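You operate a simulated robot arm through the tools that you are given. There is no shell and no other tool. Be economical: measure what you need, move in short steps, check, and stop when the job is done.

You run a simulated two-armed robot. Do the job below in one go: nothing can be reset, and whatever is moved stays where it is left.

Task
Let the orange ball down to 19 cm for storing.
Fine: hold the release button, stop within half a centimetre; nozzle into its rest, plug home, then the gauge plate up.

The check looks at the end state, three seconds after you hand in, the way a careful person would. Anything else that was tipped, shoved, dropped, spilled or broken makes it a failure.

Robot
Two 7-joint arms with two-finger parallel grippers on one trunk, on a base that drives. Base frame: it is fixed to the floor where the robot stands at the start and does not move with it; the origin is under the middle of the robot, x ahead of it, y to its left, z up; the surface under the hand at the start is at about z = 0.74. Units: m, rad, N and s.
The left shoulder is at the start at [0.06, 0.189, 1.253], the right one opposite. With the tool pointing down near the work surface each hand reaches from about 0.1 to 0.56 m from the robot's upright axis, wherever it stands, measured 20 degrees to its own side. Places, roughly: gauge plate [0.6, 0.5, 1]; nozzle rest [0.4, 0.3, 0.8]; orange ball (20x20x23 cm) [0.5, 0.5, 0.9]; orange plug (3x3x5 cm) [0.3, 0.6, 0.8]; release button [0.5, 0.2, 0.8]; size read-out [0.8, 0.3, 1]; valve of the orange ball [0.5, 0.5, 1]. Payload 3.43 kg a hand.
The tool frame of a hand sits at the grasp point between the pads (the TCP): z along the fingers, y along the line on which they close. The tips reach 0.03 m beyond it. The gripper opens to 0.094 m. The fingers are 0.028 m wide and 0.01 m thick; the gripper's body (0.05 by 0.096 m) begins 0.055 m behind the TCP.
Orientation is that of the tool frame in the base frame, as a unit quaternion [x, y, z, w]. With the fingers straight down and closing along the base's y, the tool's x points along the base's -x, its y along +y and its z along -z.

Tools
- The arms move only by the tool play_rows. It takes "left_rows", "right_rows" or both (then of equal length, played together; a hand with none holds still); each is a list of rows, each a list of 3 entries, a list of its own where there are three numbers: the finger opening in m, from 0 to 0.094, then the shift along the base's x, y, z in units of 150 mm (1.0 is 150 mm), then the turn, a rotation vector about the base's x, y, z in units of 60 degrees (1.0 is 60 degrees). In form: [[gripper, [dx, dy, dz], [ax, ay, az]], ...]. A call has 1 to 10 rows; each row is the pose to reach, as a shift and turn from the pose commanded when the call began. A call with a number of a shift or a turn outside -1 to 1 is refused whole. A row lasts 0.2 s, in which the tool goes at most 0.05 m and 0.15 rad; a call with a longer step from one row to the next is refused whole, and so is a gripper value outside its range. Where a pose cannot be reached the arm comes as near as it can. A force on the tool above 40 N (or 10 N above the force at the start of the call, whichever is more), or a blocked arm, ends the call early, and 0.2 s more pass. The fingers move at their own pace (about 0.153 m/s each) and stop on an object; they squeeze with about 35 N. The grip force told is the motor's: it shows also when the fingers shut on nothing. Time passes only in rows, and 0.2 s behind the last, so rows that repeat a pose let the fingers close. The reply holds the time, the measured pose of the TCP, the force on the tool along the base axes, the opening and the grip force, in the units named above and with some noise, with the torque about the TCP (base axes, N m) and any sound that the robot's microphone picked up, and new pictures: "pictures" is both (left out), scene, wrist or none (wrist: the cameras of the hands that moved).
- Cameras (640 x 400 px; columns grow to the right, rows downward): "scene" is now at [0.0059, 0.0395, 1.7985]; the picture's right is [0.53, -0.85, 0.00], its down [-0.67, -0.42, -0.61] and it looks along [0.52, 0.33, -0.79] (base axes); focal length 260 px, centre (320, 200). "left" rides on the left gripper at [0.076, -0.014, -0.103] in its tool frame; the picture's right is [0.18, 0.98, 0.00], its down [-0.75, 0.14, -0.64] and it looks along [-0.63, 0.12, 0.77] (tool axes); focal length 243 px, centre (320, 200). "right" rides on the right gripper at [0.076, 0.014, -0.102] in its tool frame; the picture's right is [-0.18, 0.98, 0.00], its down [-0.75, -0.14, -0.64] and it looks along [-0.63, -0.12, 0.77] (tool axes); focal length 243 px, centre (320, 200). There is no depth. A picture from a camera that has moved, and an enlarged one, comes with that camera's place and axes in the base frame and with its lens.
- raise_lower(by): slides the trunk up (or, below 0, down) by that many m; the arms and the scene camera ride with it, the base frame stays. It gives what a move gives, with no picture.
- steer(legs): drives the robot by 1 to 6 legs, each [ahead, left, turn to the left] in m, m and rad, along the robot's own axes; the way and the turn of a leg run together, so that a leg with both is an arc; at most 1.5 m and 3.142 rad a leg. The arms and the cameras ride along, it lands a little off, and it stops where it bumps. It gives what a move gives, and a new picture of the scene camera.
- pan_tilt(pan, tilt): turns the head with the scene camera to pan (to the left, within 1.501 rad either way) and tilt (down, from -0.506 to 1.204), counted from straight ahead of the robot. It gives what a move gives, and a new picture of the scene camera.
- close_up(camera, box): a new picture of the part [left, top, right, bottom] of that camera's present view, enlarged. No time passes.
- finish_job(): hands the job in; it is judged then, once.

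Work in short steps. Places have to be worked out from the pictures, the camera data and where the tool is seen: move nearer, look again, correct. Check each grasp and each placing, and mend what went wrong. You have 120 turns and 260 pictures in all, those below and enlarged ones among them. Open the grippers and draw the arms clear of the work before you hand the job in, unless the task says otherwise; then end with one line.

The tools are called after "Emit:" as a command line: name --argument value ..., lists and objects as JSON in quotes. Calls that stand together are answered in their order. play_rows: Moves the arms, as the interface text tells. Its arguments: {"type":"object","properties":{"left_rows":{"type":"array"},"right_rows":{"type":"array"},"pictures":{"type":"string","enum":["both","scene","wrist","none"]}},"required":[]} The other tools are called the same way: raise_lower (by) slides the trunk up or down; steer (legs) drives the base; pan_tilt (pan, tilt) turns the head that bears the scene camera; close_up (camera, box) takes an enlarged picture of a part of a camera's view; finish_job () hands the job in.

At the start:

```text
clock: 0.0
left_tcp_pos: [0.3025, 0.4147, 1.3055]
left_tcp_rot: [0.0, 1.0, 0.001, 0.0]
left_contact_force: [0.5, 0.8, -0.1]
left_torque: [0.03, 0.01, 0.0]
left_finger_gap: 0.0942
left_gripper_force: 0.0
right_tcp_pos: [0.2849, 0.0211, 1.2996]
right_tcp_rot: [0.0, 1.0, 0.0, 0.0]
right_contact_force: [0.3, -0.4, 0.8]
right_torque: [0.05, 0.02, 0.0]
right_finger_gap: 0.0938
right_gripper_force: 0.1
trunk travel left (down, up): [-0.925, 0.065]
robot x, y, heading: [0.0016, 0.001, 0.003]
head pan, tilt: [0.562, 0.911]
```

scene: 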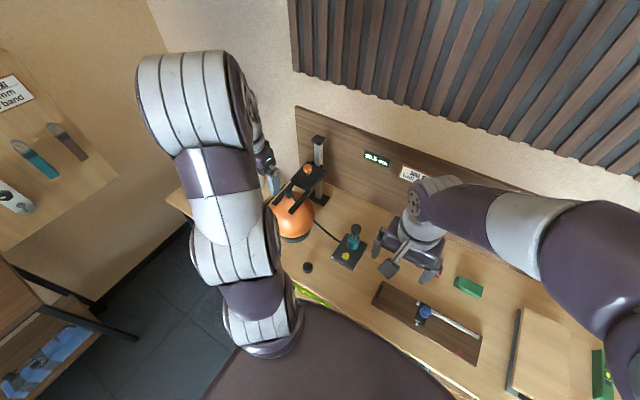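
right: 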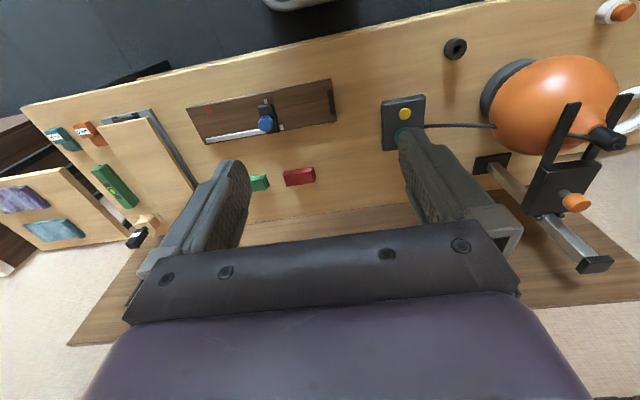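
left: 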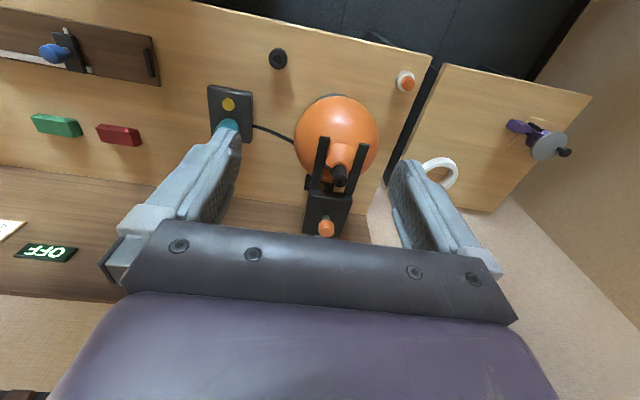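

The pictures show the ball with a gauge on a post, a hose, a button box and a read-out. I look closer at the ball, the read-out and the placard.

Emit:
close_up --camera "scene" --box '[250, 120, 380, 280]'

Emit:
close_up --camera "scene" --box '[350, 140, 450, 200]'

Emit:
close_up --camera "left" --box '[200, 40, 440, 250]'

Emit:
close_up --camera "right" --box '[360, 0, 640, 280]'

```text
2.50 times, centred on (315, 200) of scene
camera zoom: at [0.0059, 0.0395, 1.7985], right [0.53, -0.85, 0.0], down [-0.67, -0.42, -0.61], along [0.52, 0.33, -0.79], focal length 651 px, centre (332, 200)
```

zoom: 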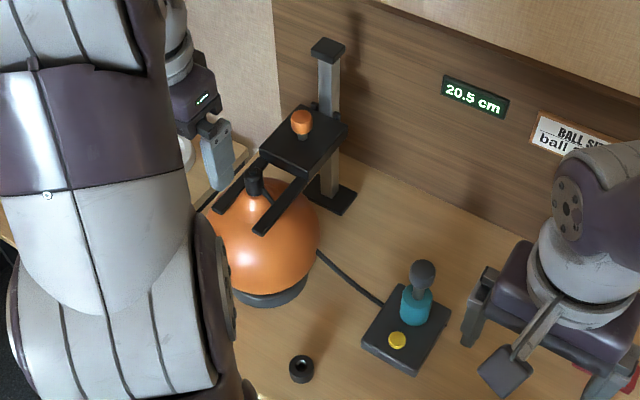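

```text
6.40 times, centred on (400, 170) of scene
camera zoom: at [0.0059, 0.0395, 1.7985], right [0.53, -0.85, 0.0], down [-0.67, -0.42, -0.61], along [0.52, 0.33, -0.79], focal length 1666 px, centre (-192, 392)
```

zoom: 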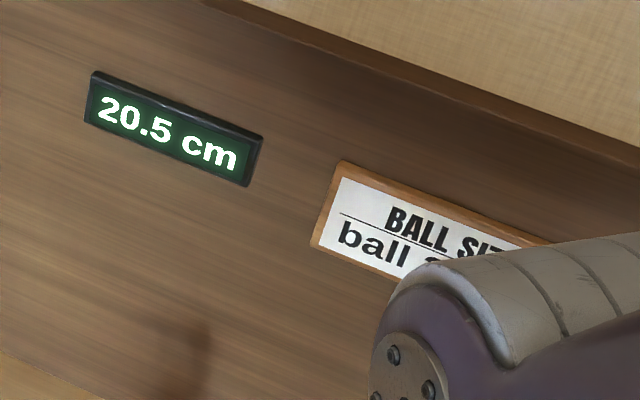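

```text
1.90 times, centred on (320, 145) of left
camera zoom: at [0.2285, 0.4004, 1.4086], right [-0.18, 0.98, 0.0], down [0.75, 0.14, 0.64], along [0.63, 0.12, -0.77], focal length 462 px, centre (320, 305)
```

zoom: 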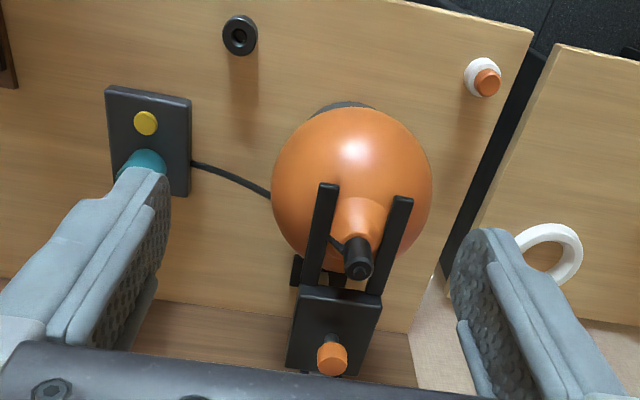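

```text
1.43 times, centred on (500, 140) of right
camera zoom: at [0.2087, 0.036, 1.4031], right [0.18, 0.98, 0.0], down [0.75, -0.14, 0.64], along [0.63, -0.12, -0.77], focal length 347 px, centre (63, 286)
```

zoom: 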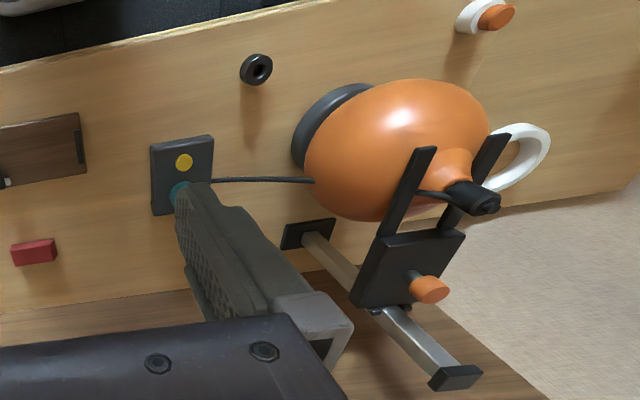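

The read-out says 20.5 cm and the right arm hides the placard. I move the right arm back and to the right, and read it.

Emit:
play_rows --right_rows '[[0.02, [-0.1, -0.3, 0], [0, 0, 0]], [0.0, [-0.2, -0.6, 0], [0, 0, 0]], [0.0, [-0.3, -0.9, 0], [0, 0, 0]]]' --left_rows '[[0.094, [-0.2, 0.2, 0], [0, 0, 0]], [0.094, [-0.4, 0.4, 0], [0, 0, 0]], [0.094, [-0.6, 0.6, 0], [0, 0, 0]]]' --pictures "both"

Emit:
close_up --camera "scene" --box '[350, 140, 450, 200]'

Emit:
close_up --camera "scene" --box '[250, 120, 380, 280]'

```text
clock: 0.8
left_tcp_pos: [0.2138, 0.5056, 1.3017]
left_tcp_rot: [0.0, 1.0, 0.0, 0.0]
left_contact_force: [0.2, -0.1, -0.1]
left_torque: [-0.01, 0.0, 0.02]
left_finger_gap: 0.0942
left_gripper_force: 0.0
right_tcp_pos: [0.2354, -0.1162, 1.3035]
right_tcp_rot: [0.0, 1.0, 0.0, 0.001]
right_contact_force: [0.3, 0.4, 0.6]
right_torque: [-0.03, -0.03, -0.01]
right_finger_gap: 0.0001
right_gripper_force: 33.0
trunk travel left (down, up): [-0.925, 0.065]
robot x, y, heading: [-0.0012, 0.0017, -0.003]
head pan, tilt: [0.562, 0.911]
camera scene: at [0.0042, 0.0403, 1.7984], right [0.53, -0.85, 0.0], down [-0.67, -0.42, -0.61], along [0.52, 0.33, -0.79], focal length 260 px, centre (320, 200)
camera right: at [0.1594, -0.1008, 1.4058], right [0.18, 0.98, 0.0], down [0.75, -0.14, 0.64], along [0.63, -0.12, -0.77], focal length 243 px, centre (320, 200)
camera left: at [0.1378, 0.4918, 1.4041], right [-0.18, 0.98, 0.0], down [0.75, 0.14, 0.64], along [0.63, 0.12, -0.77], focal length 243 px, centre (320, 200)
```

scene: 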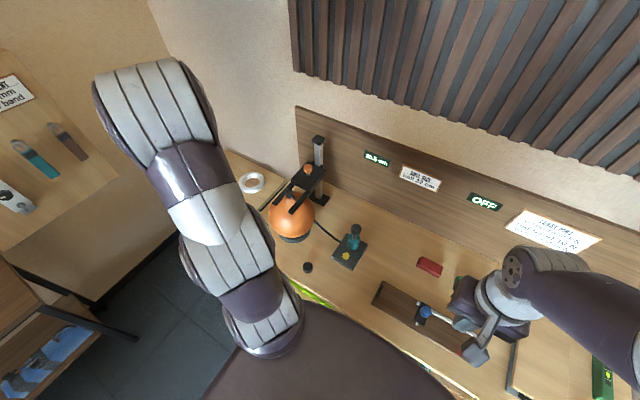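
right: 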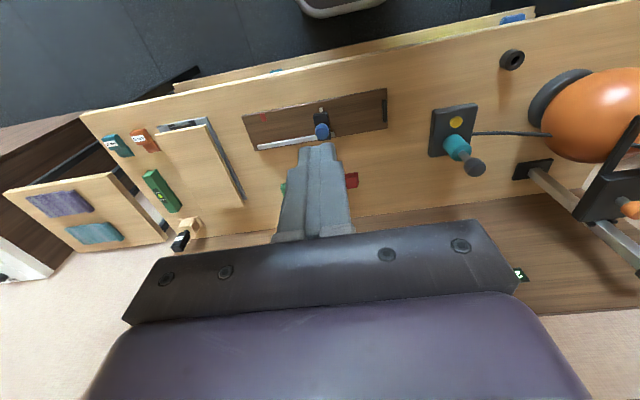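
left: 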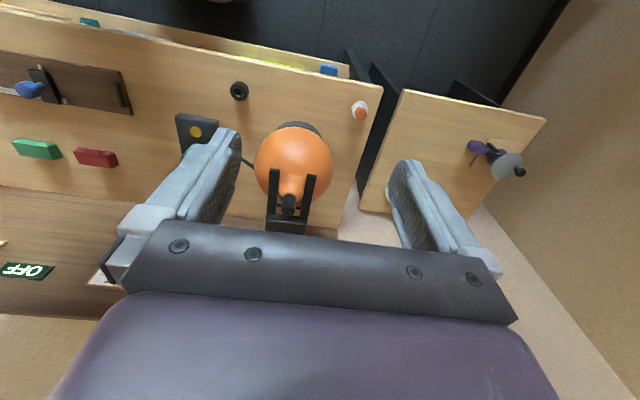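

```text
6.40 times, centred on (400, 170) of scene
camera zoom: at [0.0042, 0.0403, 1.7984], right [0.53, -0.85, 0.0], down [-0.67, -0.42, -0.61], along [0.52, 0.33, -0.79], focal length 1666 px, centre (-192, 392)
```

zoom: 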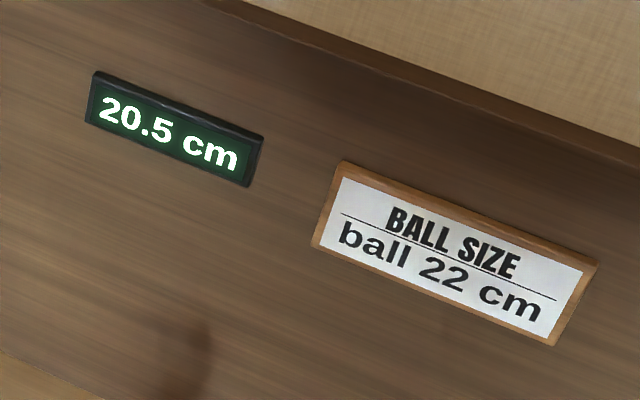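

```text
2.50 times, centred on (315, 200) of scene
camera zoom: at [0.0042, 0.0403, 1.7984], right [0.53, -0.85, 0.0], down [-0.67, -0.42, -0.61], along [0.52, 0.33, -0.79], focal length 651 px, centre (332, 200)
```

zoom: 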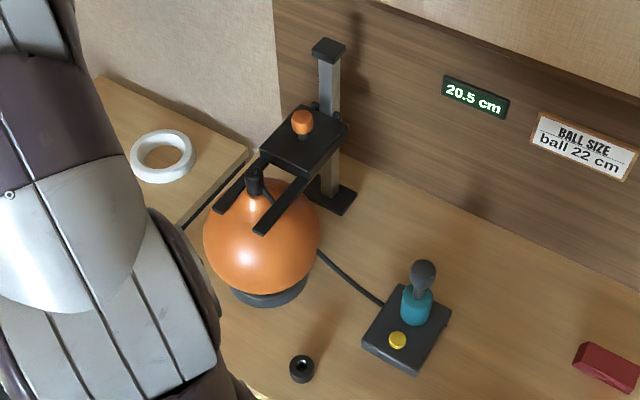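

I place things at roughly: button [0.48,0.21,0.77], rest [0.357,0.324], plug [0.347,0.637,0.775], nozzle [0.488,0.489,1.01], knob [0.622,0.49,1.02]. They lie left of me, so I check that the floor on my left is free before I shift sideways.

Emit:
pan_tilt --pan 1.3 --tilt 1.1

Emit:
close_up --camera "left" --box '[320, 80, 400, 130]'

```text
clock: 1.9
left_tcp_pos: [0.2149, 0.5052, 1.3011]
left_tcp_rot: [0.0, 1.0, 0.0, 0.001]
left_contact_force: [0.2, -0.1, 0.6]
left_torque: [0.04, -0.01, 0.02]
left_finger_gap: 0.094
left_gripper_force: 0.1
right_tcp_pos: [0.2386, -0.1153, 1.3027]
right_tcp_rot: [-0.001, 1.0, 0.0, 0.0]
right_contact_force: [-0.1, 0.3, 0.3]
right_torque: [0.0, 0.0, 0.02]
right_finger_gap: 0.0
right_gripper_force: 32.6
trunk travel left (down, up): [-0.925, 0.065]
robot x, y, heading: [-0.0009, 0.0025, -0.0]
head pan, tilt: [1.3, 1.1]
camera scene: at [-0.0408, 0.0604, 1.7854], right [0.96, -0.27, 0.0], down [-0.24, -0.86, -0.45], along [0.12, 0.44, -0.89], focal length 260 px, centre (320, 200)
```

scene: 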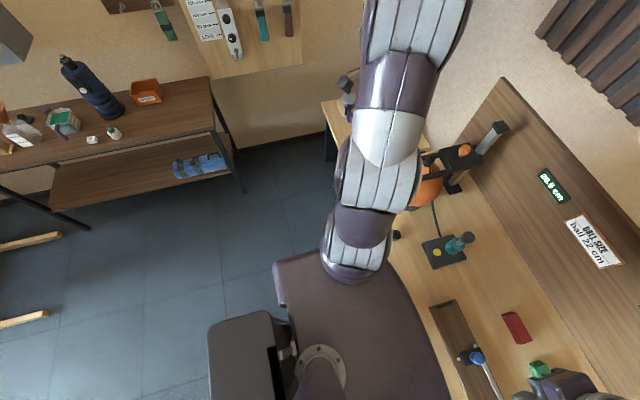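

```text
8.00 times, centred on (360, 105) of left
camera zoom: at [0.1395, 0.4907, 1.4043], right [-0.18, 0.98, 0.0], down [0.75, 0.14, 0.64], along [0.63, 0.12, -0.77], focal length 1941 px, centre (0, 960)
```

zoom: 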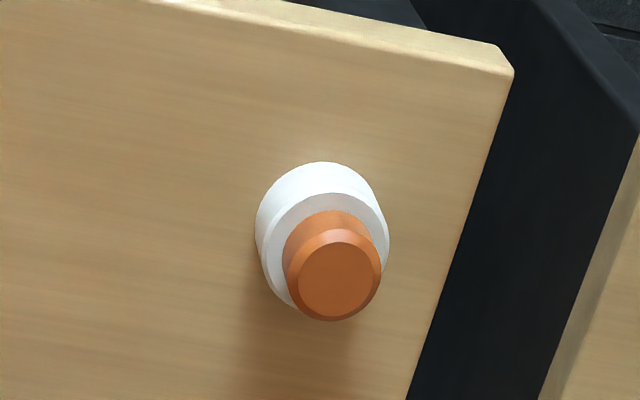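

The floor to my left is free and the plug stands upright in a white cup. I drive 0.28 m left.

Emit:
steer --legs '[[0, 0.28, 0]]'

Emit:
pan_tilt --pan 0.2 --tilt 0.8

```text
clock: 3.9
left_tcp_pos: [0.2157, 0.7868, 1.3026]
left_tcp_rot: [0.001, 1.0, 0.001, 0.0]
left_contact_force: [0.5, 0.6, 0.0]
left_torque: [0.04, 0.01, 0.02]
left_finger_gap: 0.0942
left_gripper_force: 0.0
right_tcp_pos: [0.2363, 0.1639, 1.3025]
right_tcp_rot: [0.0, 1.0, 0.001, 0.0]
right_contact_force: [-1.1, 0.4, -0.3]
right_torque: [0.0, 0.0, 0.0]
right_finger_gap: 0.0
right_gripper_force: 33.2
trunk travel left (down, up): [-0.925, 0.065]
robot x, y, heading: [-0.0011, 0.2863, 0.001]
head pan, tilt: [1.3, 1.1]
camera scene: at [-0.0403, 0.3411, 1.7855], right [0.96, -0.27, 0.0], down [-0.24, -0.86, -0.46], along [0.12, 0.44, -0.89], focal length 260 px, centre (320, 200)
```

scene: 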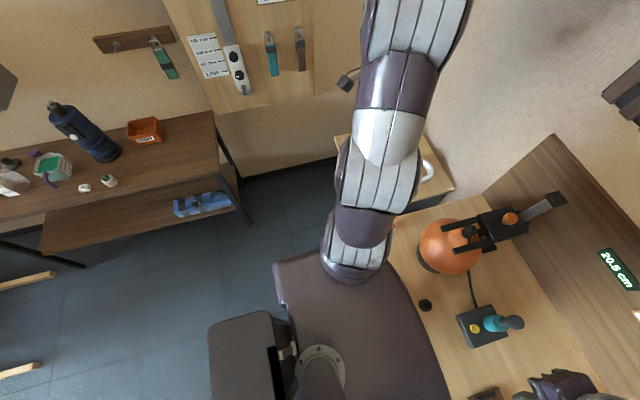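

```text
clock: 5.2
left_tcp_pos: [0.2148, 0.7887, 1.3015]
left_tcp_rot: [0.001, 1.0, 0.0, 0.0]
left_contact_force: [0.0, -0.9, -0.4]
left_torque: [0.01, -0.01, 0.03]
left_finger_gap: 0.094
left_gripper_force: 0.0
right_tcp_pos: [0.2364, 0.1662, 1.303]
right_tcp_rot: [0.001, 1.0, 0.0, 0.0]
right_contact_force: [0.1, 0.4, 0.9]
right_torque: [-0.01, 0.0, -0.03]
right_finger_gap: 0.0
right_gripper_force: 32.8
trunk travel left (down, up): [-0.925, 0.065]
robot x, y, heading: [0.0006, 0.285, -0.001]
head pan, tilt: [0.201, 0.799]
camera scene: at [0.0218, 0.2992, 1.8071], right [0.2, -0.98, 0.0], down [-0.7, -0.14, -0.7], along [0.68, 0.14, -0.72], focal length 260 px, centre (320, 200)
```

scene: 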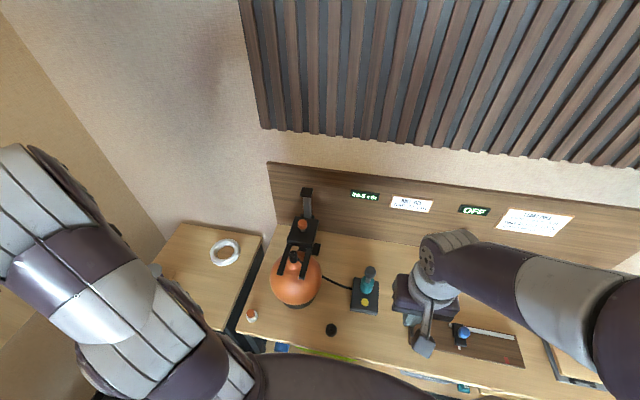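

Readings agree with the plan. I send the right hand with closed fingers above the yellow button, in two steps.

Emit:
play_rows --right_rows '[[0, [0.2, 0.06, -0.2], [0, 0, 0]], [0, [0.4, 0.12, -0.4], [0, 0, 0]], [0, [0.6, 0.18, -0.6], [0, 0, 0]], [0, [0.8, 0.24, -0.8], [0, 0, 0]], [0, [1, 0.29, -1], [0, 0, 0]]]' --pictures "none"

Emit:
play_rows --right_rows '[[0, [0.2, 0, -0.2], [0, 0, 0]], [0, [0.4, 0, -0.4], [0, 0, 0]], [0, [0.6, 0, -0.6], [0, 0, 0]], [0, [0.6, 0, -0.8], [0, 0, 0]], [0, [0.6, 0, -1], [0, 0, 0]], [0, [0.6, 0, -1], [0, 0, 0]]]' --pictures "both"

```text
clock: 6.4
left_tcp_pos: [0.2188, 0.7886, 1.3003]
left_tcp_rot: [0.0, 1.0, -0.001, -0.001]
left_contact_force: [0.6, 0.0, -0.1]
left_torque: [0.03, 0.02, -0.01]
left_finger_gap: 0.0941
left_gripper_force: 0.0
right_tcp_pos: [0.3896, 0.2127, 1.1517]
right_tcp_rot: [0.002, 1.0, 0.0, -0.001]
right_contact_force: [1.2, -0.2, -0.4]
right_torque: [0.02, 0.0, -0.05]
right_finger_gap: 0.0
right_gripper_force: 33.4
trunk travel left (down, up): [-0.925, 0.065]
robot x, y, heading: [-0.0002, 0.2832, -0.003]
head pan, tilt: [0.201, 0.799]
```

```text
clock: 7.8
left_tcp_pos: [0.2164, 0.7887, 1.3016]
left_tcp_rot: [0.001, 1.0, 0.0, 0.0]
left_contact_force: [0.1, -0.3, -0.6]
left_torque: [0.04, 0.01, -0.01]
left_finger_gap: 0.094
left_gripper_force: 0.1
right_tcp_pos: [0.4795, 0.2114, 1.0003]
right_tcp_rot: [0.001, 1.0, 0.0, 0.0]
right_contact_force: [-0.2, -0.1, 0.3]
right_torque: [-0.02, 0.02, -0.03]
right_finger_gap: 0.0
right_gripper_force: 32.9
trunk travel left (down, up): [-0.925, 0.065]
robot x, y, heading: [0.0026, 0.2833, -0.001]
head pan, tilt: [0.201, 0.799]
camera scene: at [0.0214, 0.2987, 1.8071], right [0.2, -0.98, 0.0], down [-0.7, -0.14, -0.7], along [0.68, 0.14, -0.72], focal length 260 px, centre (320, 200)
camera right: at [0.4025, 0.2276, 1.1031], right [0.19, 0.98, 0.0], down [0.75, -0.14, 0.64], along [0.63, -0.12, -0.77], focal length 243 px, centre (320, 200)
```

scene: 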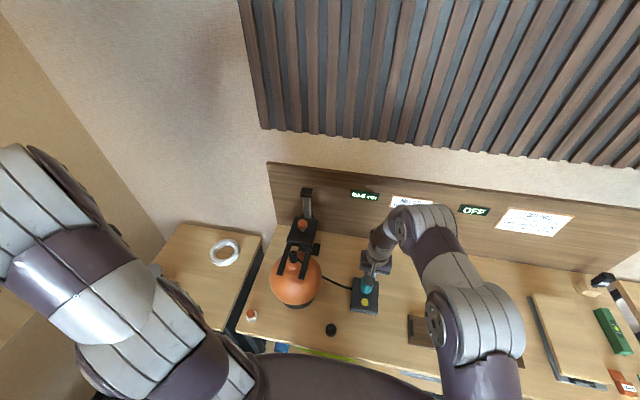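
right: 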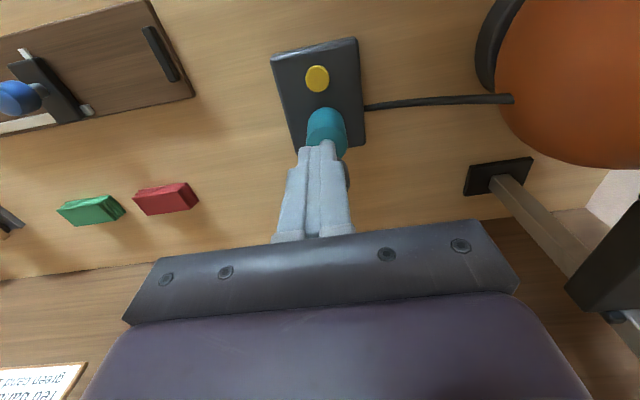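

The button checks out at [0.479, 0.209]; the pump stands 5–6 cm behind it. I lower with the hand leaned back about 15° to stay clear of the pump, stopping a little above the button.

Emit:
play_rows --right_rows '[[0, [0, -0.02, -0.25], [0, -0.13, 0]], [0, [0.02, -0.02, -0.5], [0, -0.25, 0]], [0, [0.03, -0.02, -0.75], [0, -0.25, 0]], [0, [0.03, -0.02, -1], [0, -0.25, 0]], [0, [0.03, -0.02, -1], [0, -0.25, 0]]]' --pictures "wrist"

Emit:
close_up --camera "scene" --box '[340, 180, 440, 330]'

```text
clock: 9.0
left_tcp_pos: [0.2143, 0.7878, 1.3026]
left_tcp_rot: [0.001, 1.0, 0.0, -0.001]
left_contact_force: [0.4, -0.5, 0.2]
left_torque: [-0.01, -0.02, -0.01]
left_finger_gap: 0.094
left_gripper_force: 0.2
right_tcp_pos: [0.4829, 0.2085, 0.8515]
right_tcp_rot: [0.001, 0.991, 0.0, 0.132]
right_contact_force: [0.5, 0.0, 0.8]
right_torque: [0.0, 0.03, 0.03]
right_finger_gap: 0.0001
right_gripper_force: 33.1
trunk travel left (down, up): [-0.925, 0.065]
robot x, y, heading: [0.0002, 0.2834, -0.002]
head pan, tilt: [0.201, 0.799]
camera right: at [0.3819, 0.2246, 0.9302], right [0.18, 0.98, 0.05], down [0.56, -0.14, 0.82], along [0.81, -0.12, -0.58], focal length 243 px, centre (320, 200)
```

right: 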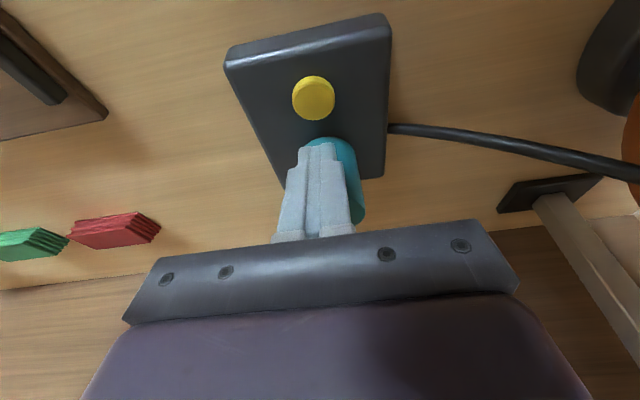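

```text
2.67 times, centred on (390, 255) of scene
camera zoom: at [0.0206, 0.2989, 1.8071], right [0.2, -0.98, 0.0], down [-0.7, -0.14, -0.7], along [0.68, 0.14, -0.72], focal length 694 px, centre (133, 53)
```

zoom: 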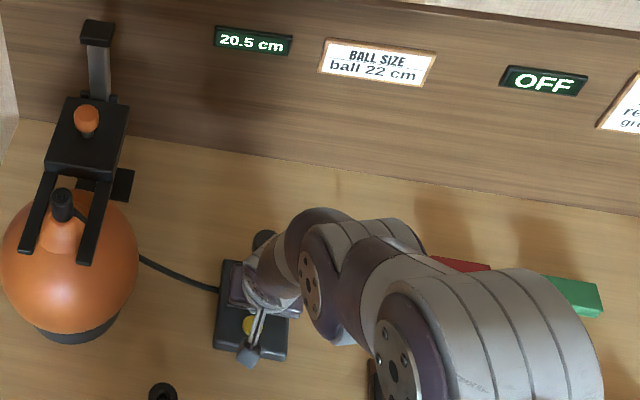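

The read-out stays visible and the button lines up. I lower 3.5 cm, then feel in small steps.

Emit:
play_rows --right_rows '[[0, [0, 0, -0.12], [0, 0, 0]], [0, [0, 0, -0.24], [0, 0, 0]]]' --pictures "wrist"

```text
clock: 9.6
left_tcp_pos: [0.2171, 0.7884, 1.3005]
left_tcp_rot: [0.001, 1.0, 0.0, 0.0]
left_contact_force: [0.4, 0.0, 0.6]
left_torque: [-0.02, 0.0, 0.04]
left_finger_gap: 0.0941
left_gripper_force: 0.0
right_tcp_pos: [0.4827, 0.2096, 0.8156]
right_tcp_rot: [0.001, 0.992, 0.001, 0.13]
right_contact_force: [0.3, -0.2, 0.4]
right_torque: [-0.01, 0.0, -0.02]
right_finger_gap: 0.0002
right_gripper_force: 32.7
trunk travel left (down, up): [-0.925, 0.065]
robot x, y, heading: [0.0007, 0.2818, 0.0]
head pan, tilt: [0.201, 0.799]
camera right: at [0.3826, 0.2241, 0.8952], right [0.18, 0.98, 0.05], down [0.56, -0.14, 0.82], along [0.81, -0.12, -0.58], focal length 243 px, centre (320, 200)
```

right: 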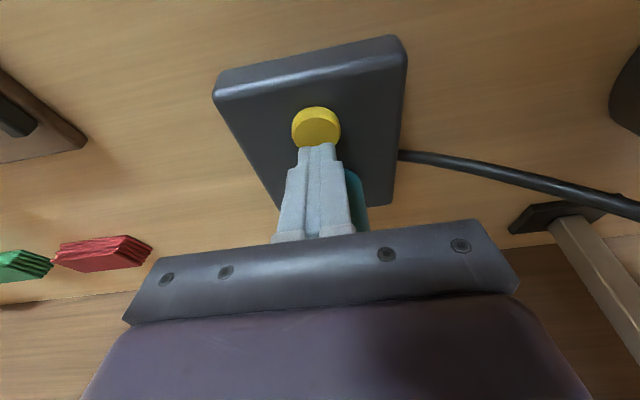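

The tip is about 1 cm above the button. I lower in 3 mm rows and watch the force.

Emit:
play_rows --right_rows '[[0, [0, 0, -0.03], [0, 0, 0]], [0, [0, 0, -0.06], [0, 0, 0]]]' --pictures "none"

Emit:
close_up --camera "scene" --box '[340, 180, 390, 210]'

Emit:
close_up --camera "right" --box '[200, 40, 440, 240]'

```text
clock: 10.2
left_tcp_pos: [0.2162, 0.7882, 1.3022]
left_tcp_rot: [0.001, 1.0, 0.0, 0.0]
left_contact_force: [0.6, 0.7, -0.1]
left_torque: [0.0, 0.01, 0.01]
left_finger_gap: 0.0942
left_gripper_force: 0.1
right_tcp_pos: [0.4819, 0.2086, 0.8076]
right_tcp_rot: [0.0, 0.991, 0.001, 0.131]
right_contact_force: [-0.4, 1.4, 3.2]
right_torque: [0.05, -0.01, 0.03]
right_finger_gap: 0.0001
right_gripper_force: 33.3
trunk travel left (down, up): [-0.925, 0.065]
robot x, y, heading: [-0.0035, 0.281, -0.003]
head pan, tilt: [0.201, 0.799]
heard: click
```

```text
12.80 times, centred on (365, 195) of scene
camera zoom: at [0.0209, 0.2991, 1.8072], right [0.2, -0.98, 0.0], down [-0.7, -0.14, -0.7], along [0.68, 0.14, -0.72], focal length 3332 px, centre (-256, 264)
```

zoom: 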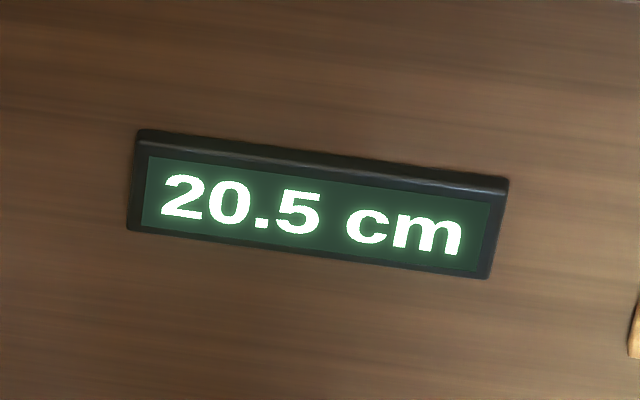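

```text
2.00 times, centred on (320, 140) of right
camera zoom: at [0.382, 0.2236, 0.8866], right [0.18, 0.98, 0.05], down [0.56, -0.14, 0.82], along [0.81, -0.12, -0.58], focal length 485 px, centre (320, 320)
```

zoom: 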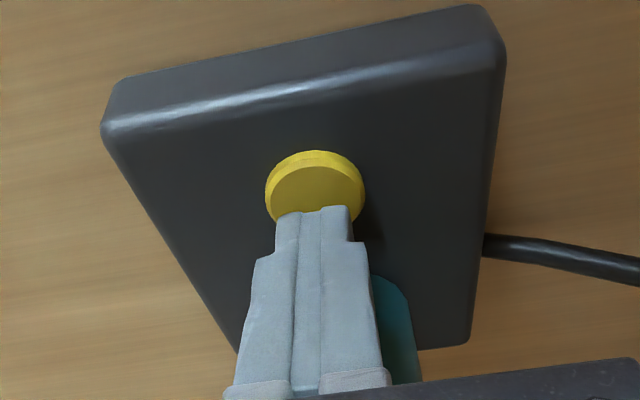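

It clicked with light contact. I hold it for 0.4 s and see whether the size falls.

Emit:
play_rows --right_rows '[[0, [0, 0, 0], [0, 0, 0]], [0, [0, 0, 0], [0, 0, 0]]]' --pictures "none"

Emit:
close_up --camera "scene" --box '[260, 180, 400, 310]'

```text
clock: 10.8
left_tcp_pos: [0.216, 0.7876, 1.3014]
left_tcp_rot: [0.001, 1.0, 0.0, 0.0]
left_contact_force: [0.5, 0.3, 0.9]
left_torque: [-0.01, 0.04, 0.0]
left_finger_gap: 0.0936
left_gripper_force: 0.1
right_tcp_pos: [0.4814, 0.2083, 0.8065]
right_tcp_rot: [0.001, 0.991, 0.0, 0.131]
right_contact_force: [1.0, 0.9, 4.0]
right_torque: [0.05, 0.03, 0.0]
right_finger_gap: 0.0002
right_gripper_force: 32.7
trunk travel left (down, up): [-0.925, 0.065]
robot x, y, heading: [-0.001, 0.2821, -0.001]
head pan, tilt: [0.201, 0.799]
```

```text
3.08 times, centred on (330, 245) of scene
camera zoom: at [0.0215, 0.2991, 1.8071], right [0.2, -0.98, 0.0], down [-0.7, -0.14, -0.7], along [0.68, 0.14, -0.72], focal length 801 px, centre (289, 62)
```

zoom: 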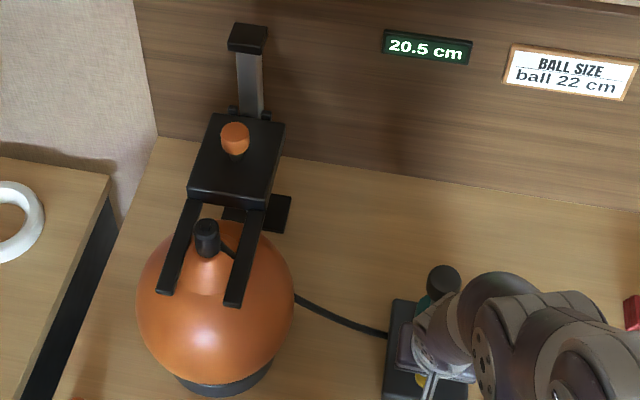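

Still 20.5 cm. I press 3 mm deeper and hold 1 s.

Emit:
play_rows --right_rows '[[0, [0, 0, -0.02], [0, 0, 0]], [0, [0, 0, -0.02], [0, 0, 0]], [0, [0, 0, -0.02], [0, 0, 0]], [0, [0, 0, -0.02], [0, 0, 0]]]' --pictures "none"

Emit:
close_up --camera "scene" --box '[260, 180, 400, 310]'

```text
clock: 11.8
left_tcp_pos: [0.2144, 0.7876, 1.302]
left_tcp_rot: [0.001, 1.0, 0.0, 0.0]
left_contact_force: [0.1, -1.2, 0.1]
left_torque: [0.0, 0.0, 0.04]
left_finger_gap: 0.0939
left_gripper_force: 0.0
right_tcp_pos: [0.4823, 0.209, 0.8048]
right_tcp_rot: [0.001, 0.991, 0.0, 0.131]
right_contact_force: [3.1, -0.6, 15.5]
right_torque: [-0.03, -0.03, 0.01]
right_finger_gap: 0.0
right_gripper_force: 33.4
trunk travel left (down, up): [-0.925, 0.065]
robot x, y, heading: [0.0, 0.2861, -0.003]
head pan, tilt: [0.201, 0.799]
```

```text
3.08 times, centred on (330, 245) of scene
camera zoom: at [0.0204, 0.2991, 1.8072], right [0.2, -0.98, 0.0], down [-0.7, -0.14, -0.7], along [0.68, 0.14, -0.72], focal length 801 px, centre (289, 62)
```

zoom: 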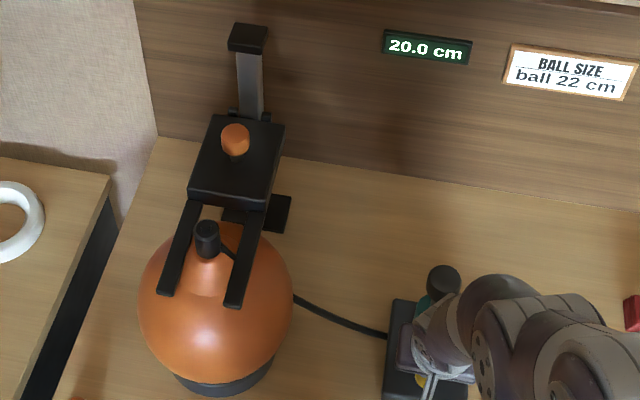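

It falls now: 20.0 cm. I keep holding in short bits to learn the rate.

Emit:
play_rows --right_rows '[[0, [0, 0, 0], [0, 0, 0]]]' --pictures "none"

Emit:
close_up --camera "scene" --box '[260, 180, 400, 310]'

```text
clock: 12.2
left_tcp_pos: [0.2155, 0.7873, 1.3006]
left_tcp_rot: [0.001, 1.0, 0.0, 0.0]
left_contact_force: [0.2, 0.0, 0.8]
left_torque: [0.01, 0.0, -0.02]
left_finger_gap: 0.0939
left_gripper_force: 0.1
right_tcp_pos: [0.4829, 0.2091, 0.803]
right_tcp_rot: [0.0, 0.991, 0.001, 0.131]
right_contact_force: [4.5, -0.8, 15.8]
right_torque: [-0.02, -0.06, 0.0]
right_finger_gap: 0.0
right_gripper_force: 32.9
trunk travel left (down, up): [-0.925, 0.065]
robot x, y, heading: [0.0013, 0.2874, -0.006]
head pan, tilt: [0.201, 0.799]
```

```text
3.08 times, centred on (330, 245) of scene
camera zoom: at [0.0205, 0.2991, 1.8072], right [0.2, -0.98, 0.0], down [-0.7, -0.14, -0.7], along [0.68, 0.14, -0.72], focal length 801 px, centre (289, 62)
```

zoom: 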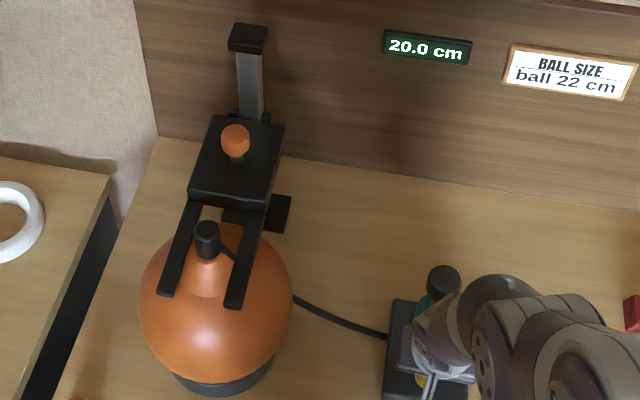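

The read-out steps by 0.5 cm. I hold on 0.4 s at a time.

Emit:
play_rows --right_rows '[[0, [0, 0, 0], [0, 0, 0]]]' --pictures "none"

Emit:
close_up --camera "scene" --box '[340, 180, 390, 210]'

Emit:
play_rows --right_rows '[[0, [0, 0, 0], [0, 0, 0]]]' --pictures "none"

Emit:
close_up --camera "scene" --box '[260, 180, 400, 310]'

```text
clock: 12.6
left_tcp_pos: [0.2145, 0.7888, 1.3028]
left_tcp_rot: [0.001, 1.0, 0.0, 0.001]
left_contact_force: [-0.4, -0.3, -0.3]
left_torque: [0.02, -0.01, -0.02]
left_finger_gap: 0.0942
left_gripper_force: 0.1
right_tcp_pos: [0.482, 0.209, 0.8047]
right_tcp_rot: [0.001, 0.991, 0.0, 0.132]
right_contact_force: [5.3, 0.1, 17.8]
right_torque: [0.02, -0.03, -0.01]
right_finger_gap: 0.0
right_gripper_force: 32.9
trunk travel left (down, up): [-0.925, 0.065]
robot x, y, heading: [0.0036, 0.2806, -0.0]
head pan, tilt: [0.201, 0.799]
```

```text
12.80 times, centred on (365, 195) of scene
camera zoom: at [0.0207, 0.2992, 1.8072], right [0.2, -0.98, 0.0], down [-0.7, -0.14, -0.7], along [0.68, 0.14, -0.72], focal length 3332 px, centre (-256, 264)
```

zoom: 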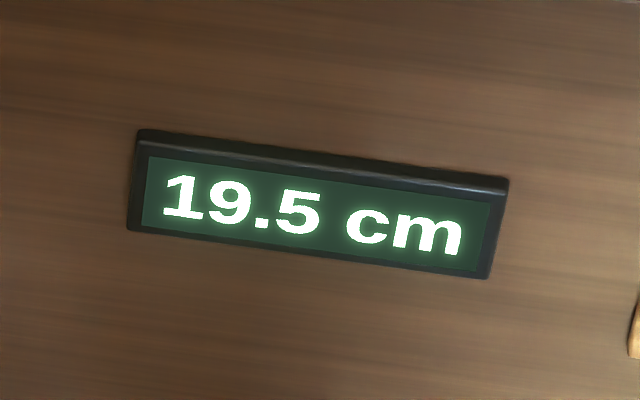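

```text
clock: 13.0
left_tcp_pos: [0.2155, 0.788, 1.3021]
left_tcp_rot: [0.001, 1.0, 0.0, 0.0]
left_contact_force: [-0.2, 0.8, 0.2]
left_torque: [0.01, -0.03, 0.01]
left_finger_gap: 0.0941
left_gripper_force: 0.0
right_tcp_pos: [0.4818, 0.2083, 0.8044]
right_tcp_rot: [0.001, 0.991, 0.001, 0.132]
right_contact_force: [6.0, -0.1, 16.7]
right_torque: [0.03, -0.13, 0.0]
right_finger_gap: 0.0
right_gripper_force: 33.4
trunk travel left (down, up): [-0.925, 0.065]
robot x, y, heading: [0.0062, 0.2833, -0.005]
head pan, tilt: [0.201, 0.799]
```

```text
3.08 times, centred on (330, 245) of scene
camera zoom: at [0.0208, 0.2992, 1.8072], right [0.2, -0.98, 0.0], down [-0.7, -0.14, -0.7], along [0.68, 0.14, -0.72], focal length 801 px, centre (289, 62)
```

zoom: 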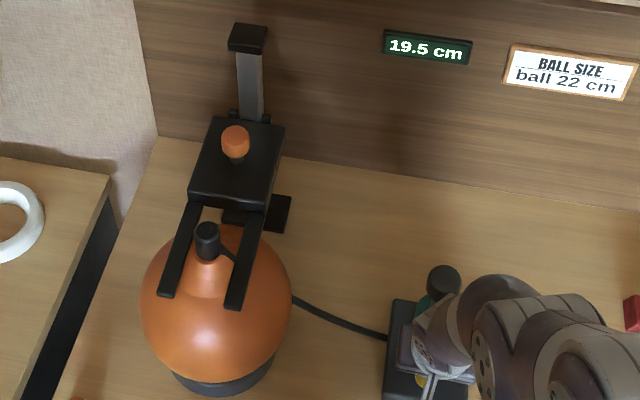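

19.5 cm now. I continue in 0.4 s bits until 19.0 appears.

Emit:
play_rows --right_rows '[[0, [0, 0, 0], [0, 0, 0]]]' --pictures "none"

Emit:
close_up --camera "scene" --box '[340, 180, 390, 210]'

```text
clock: 13.4
left_tcp_pos: [0.2157, 0.7877, 1.3023]
left_tcp_rot: [0.002, 1.0, 0.0, 0.001]
left_contact_force: [-0.1, 0.0, -0.5]
left_torque: [-0.02, -0.01, -0.06]
left_finger_gap: 0.094
left_gripper_force: 0.1
right_tcp_pos: [0.4825, 0.2092, 0.804]
right_tcp_rot: [0.001, 0.991, 0.001, 0.131]
right_contact_force: [7.3, 0.4, 16.9]
right_torque: [0.02, -0.11, 0.01]
right_finger_gap: 0.0
right_gripper_force: 32.8
trunk travel left (down, up): [-0.925, 0.065]
robot x, y, heading: [0.0003, 0.2839, -0.004]
head pan, tilt: [0.201, 0.799]
```

```text
12.80 times, centred on (365, 195) of scene
camera zoom: at [0.0208, 0.2993, 1.8072], right [0.2, -0.98, 0.0], down [-0.7, -0.14, -0.7], along [0.68, 0.14, -0.72], focal length 3332 px, centre (-256, 264)
```

zoom: 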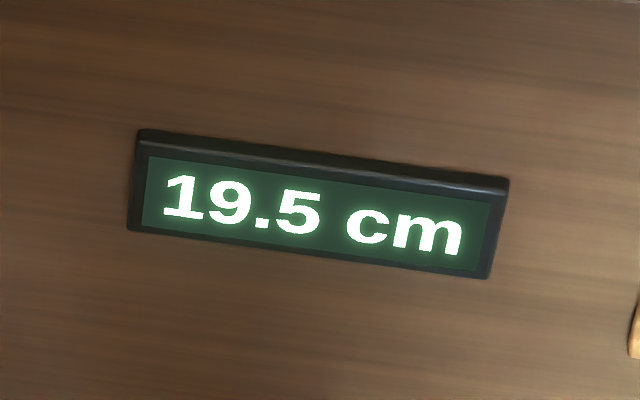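

Still 19.5; another 0.4 s.

Emit:
play_rows --right_rows '[[0, [0, 0, 0], [0, 0, 0]]]' --pictures "none"

Emit:
close_up --camera "scene" --box '[260, 180, 400, 310]'

```text
clock: 13.8
left_tcp_pos: [0.2155, 0.789, 1.3018]
left_tcp_rot: [0.001, 1.0, 0.0, -0.001]
left_contact_force: [0.3, 0.3, 0.2]
left_torque: [-0.03, 0.03, 0.02]
left_finger_gap: 0.0942
left_gripper_force: 0.1
right_tcp_pos: [0.481, 0.2087, 0.8038]
right_tcp_rot: [0.001, 0.991, 0.0, 0.131]
right_contact_force: [7.1, 0.7, 16.5]
right_torque: [0.01, -0.09, 0.02]
right_finger_gap: 0.0002
right_gripper_force: 32.8
trunk travel left (down, up): [-0.925, 0.065]
robot x, y, heading: [-0.0011, 0.2827, 0.0]
head pan, tilt: [0.201, 0.799]
```

```text
3.08 times, centred on (330, 245) of scene
camera zoom: at [0.0208, 0.2993, 1.8072], right [0.2, -0.98, 0.0], down [-0.7, -0.14, -0.7], along [0.68, 0.14, -0.72], focal length 801 px, centre (289, 62)
```

zoom: 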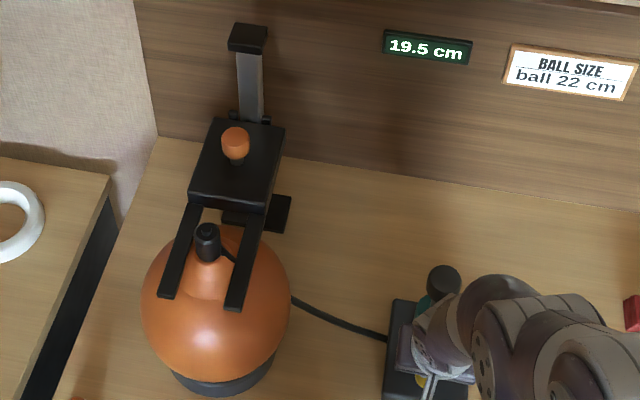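

Still 19.5; another 0.4 s.

Emit:
play_rows --right_rows '[[0, [0, 0, 0], [0, 0, 0]]]' --pictures "none"

Emit:
close_up --camera "scene" --box '[260, 180, 400, 310]'

```text
clock: 14.2
left_tcp_pos: [0.216, 0.7893, 1.3005]
left_tcp_rot: [0.001, 1.0, 0.0, 0.0]
left_contact_force: [-0.2, -0.7, 0.4]
left_torque: [0.01, -0.01, 0.02]
left_finger_gap: 0.0939
left_gripper_force: 0.1
right_tcp_pos: [0.4825, 0.2081, 0.804]
right_tcp_rot: [0.0, 0.991, 0.0, 0.132]
right_contact_force: [7.2, 0.8, 17.4]
right_torque: [-0.01, -0.11, -0.02]
right_finger_gap: 0.0
right_gripper_force: 32.6
trunk travel left (down, up): [-0.925, 0.065]
robot x, y, heading: [-0.005, 0.284, 0.002]
head pan, tilt: [0.201, 0.799]
```

```text
3.08 times, centred on (330, 245) of scene
camera zoom: at [0.0208, 0.2993, 1.8072], right [0.2, -0.98, 0.0], down [-0.7, -0.14, -0.7], along [0.68, 0.14, -0.72], focal length 801 px, centre (289, 62)
```

zoom: 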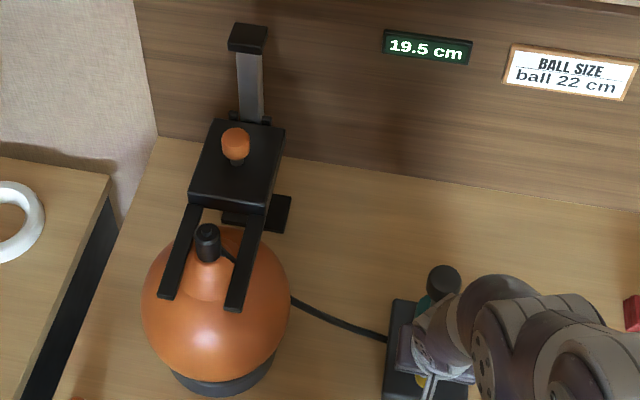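

Still 19.5, and plate and ball sink slowly. Another 0.4 s.

Emit:
play_rows --right_rows '[[0, [0, 0, 0], [0, 0, 0]]]' --pictures "none"

Emit:
close_up --camera "scene" --box '[260, 180, 400, 310]'

```text
clock: 14.6
left_tcp_pos: [0.2161, 0.7884, 1.3016]
left_tcp_rot: [0.001, 1.0, 0.0, 0.0]
left_contact_force: [0.8, -0.1, 0.3]
left_torque: [0.01, 0.0, 0.0]
left_finger_gap: 0.094
left_gripper_force: 0.0
right_tcp_pos: [0.4821, 0.2084, 0.8039]
right_tcp_rot: [0.001, 0.991, 0.0, 0.132]
right_contact_force: [7.2, 0.0, 17.4]
right_torque: [0.0, -0.12, 0.0]
right_finger_gap: 0.0003
right_gripper_force: 33.1
trunk travel left (down, up): [-0.925, 0.065]
robot x, y, heading: [-0.0025, 0.2834, 0.0]
head pan, tilt: [0.201, 0.799]
```

```text
3.08 times, centred on (330, 245) of scene
camera zoom: at [0.0208, 0.2994, 1.8072], right [0.2, -0.98, 0.0], down [-0.7, -0.14, -0.7], along [0.68, 0.14, -0.72], focal length 801 px, centre (289, 62)
```

zoom: 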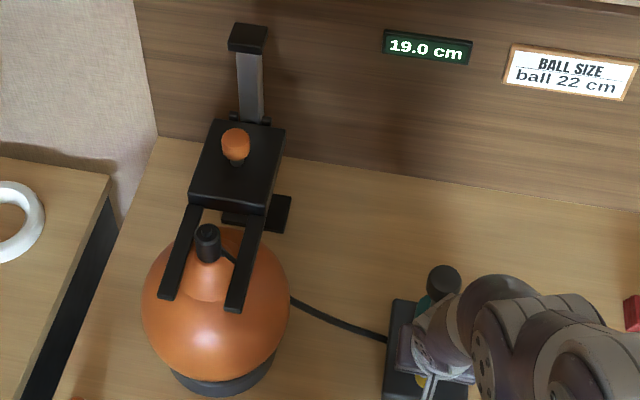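

19.0 cm has just appeared, at about 0.25 cm/s, so I hold about 0.5 s more to get mid-band and then release upward.

Emit:
play_rows --right_rows '[[0, [0, 0, 0], [0, 0, 0]], [0, [0, 0, 0], [0, 0, 0]], [0, [0, 0, 0.25], [0, 0, 0]], [0, [-0.05, 0, 0.5], [0, 0, 0]], [0, [-0.1, 0, 0.8], [0, 0, 0]]]' --pictures "none"

Emit:
close_up --camera "scene" --box '[260, 180, 400, 310]'

```text
clock: 15.8
left_tcp_pos: [0.2146, 0.7896, 1.3027]
left_tcp_rot: [0.0, 1.0, -0.001, 0.0]
left_contact_force: [-0.4, -0.9, -0.3]
left_torque: [-0.02, -0.05, 0.02]
left_finger_gap: 0.0941
left_gripper_force: 0.1
right_tcp_pos: [0.4643, 0.2077, 0.927]
right_tcp_rot: [0.001, 0.992, 0.0, 0.13]
right_contact_force: [-0.2, -0.7, 0.6]
right_torque: [0.04, -0.01, 0.02]
right_finger_gap: 0.0
right_gripper_force: 32.8
trunk travel left (down, up): [-0.925, 0.065]
robot x, y, heading: [0.002, 0.2809, 0.002]
head pan, tilt: [0.201, 0.799]
```

```text
3.08 times, centred on (330, 245) of scene
camera zoom: at [0.0203, 0.2987, 1.807], right [0.2, -0.98, 0.0], down [-0.7, -0.14, -0.7], along [0.68, 0.14, -0.72], focal length 801 px, centre (289, 62)
```

zoom: 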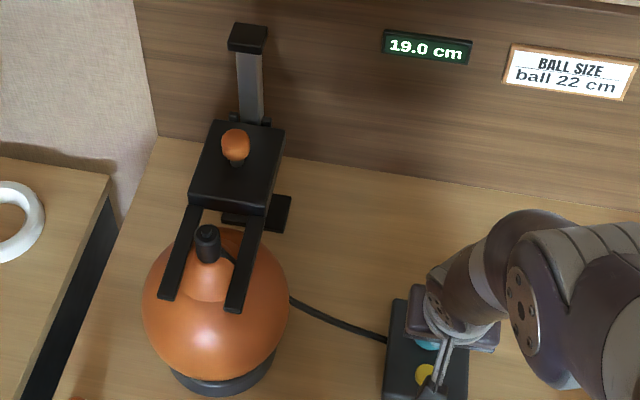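

Holding at 19.0 cm with the button released. Now I withdraw the right hand and bring the left hand above the ball to look at the nozzle.

Emit:
play_rows --left_rows '[[0.094, [0.1, -0.2, 0], [0, 0, 0]], [0.094, [0.2, -0.4, 0], [0, 0, 0]], [0.094, [0.3, -0.6, 0], [0, 0, 0]], [0.094, [0.4, -0.8, 0], [0, 0, 0]], [0.094, [0.5, -1, 0], [0, 0, 0]]]' --right_rows '[[0, [-0.15, -0.15, 0.2], [0, 0.06, 0]], [0, [-0.3, -0.3, 0.4], [0, 0.12, 0]], [0, [-0.45, -0.45, 0.6], [0, 0.18, 0]], [0, [-0.6, -0.6, 0.8], [0, 0.25, 0]], [0, [-0.75, -0.75, 1], [0, 0.25, 0]]]' --pictures "none"

Emit:
play_rows --left_rows '[[0.094, [0.15, -0.2, -0.1], [0, 0, 0]], [0.094, [0.3, -0.4, -0.2], [0, 0, 0]], [0.094, [0.45, -0.6, -0.3], [0, 0, 0]], [0.094, [0.6, -0.8, -0.4], [0, 0, 0]], [0.094, [0.73, -1, -0.5], [0, 0, 0]], [0.094, [0.73, -1, -0.5], [0, 0, 0]]]' --pictures "both"

Emit:
close_up --camera "left" --box '[220, 50, 460, 200]'

```text
clock: 17.0
left_tcp_pos: [0.2893, 0.6336, 1.3031]
left_tcp_rot: [0.001, 1.0, 0.0, 0.0]
left_contact_force: [0.3, -1.2, -0.5]
left_torque: [0.02, -0.03, 0.0]
left_finger_gap: 0.0938
left_gripper_force: 0.1
right_tcp_pos: [0.3513, 0.0911, 1.0751]
right_tcp_rot: [0.002, 1.0, 0.001, -0.001]
right_contact_force: [-0.8, 0.2, -0.5]
right_torque: [0.01, -0.02, -0.01]
right_finger_gap: 0.0
right_gripper_force: 33.0
trunk travel left (down, up): [-0.925, 0.065]
robot x, y, heading: [-0.0008, 0.2841, -0.001]
head pan, tilt: [0.201, 0.799]
```

```text
clock: 18.4
left_tcp_pos: [0.4024, 0.4884, 1.2274]
left_tcp_rot: [0.001, 1.0, 0.0, 0.0]
left_contact_force: [0.4, -0.8, 0.2]
left_torque: [0.02, -0.04, 0.0]
left_finger_gap: 0.0942
left_gripper_force: 0.0
right_tcp_pos: [0.352, 0.0939, 1.0745]
right_tcp_rot: [0.001, 1.0, 0.0, -0.001]
right_contact_force: [0.3, 0.5, 0.6]
right_torque: [-0.02, 0.02, -0.01]
right_finger_gap: 0.0002
right_gripper_force: 33.6
trunk travel left (down, up): [-0.925, 0.065]
robot x, y, heading: [-0.0011, 0.2803, 0.0]
head pan, tilt: [0.201, 0.799]
camera scene: at [0.0211, 0.2996, 1.8071], right [0.2, -0.98, 0.0], down [-0.7, -0.14, -0.7], along [0.68, 0.14, -0.72], focal length 260 px, centre (320, 200)
camera left: at [0.3265, 0.4733, 1.3299], right [-0.18, 0.98, 0.0], down [0.75, 0.14, 0.64], along [0.63, 0.12, -0.77], focal length 243 px, centre (320, 200)
```

scene: 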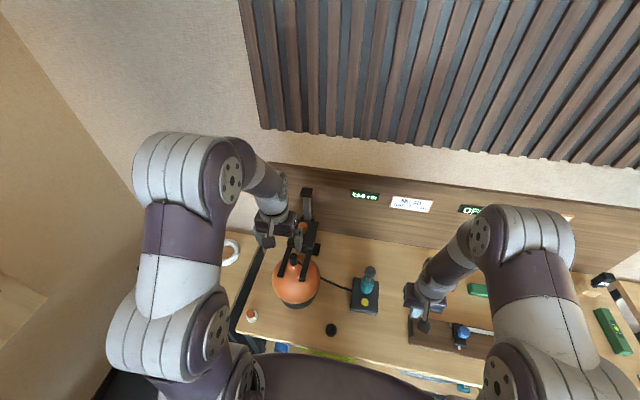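
left: 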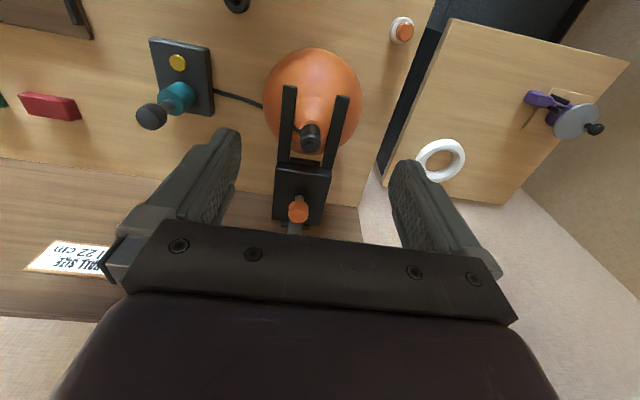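

```text
2.67 times, centred on (340, 125) of left
camera zoom: at [0.3265, 0.4733, 1.3299], right [-0.18, 0.98, 0.0], down [0.75, 0.14, 0.64], along [0.63, 0.12, -0.77], focal length 647 px, centre (267, 400)
```

zoom: 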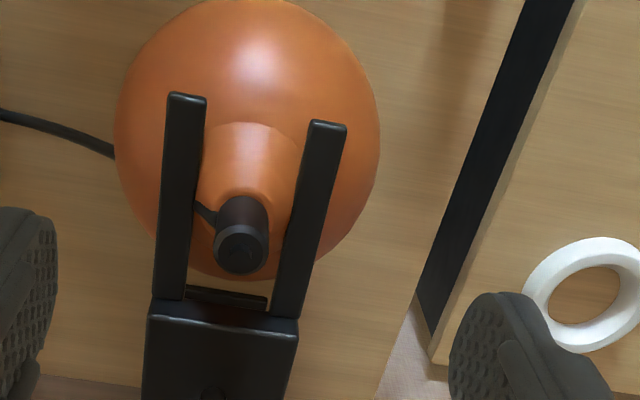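

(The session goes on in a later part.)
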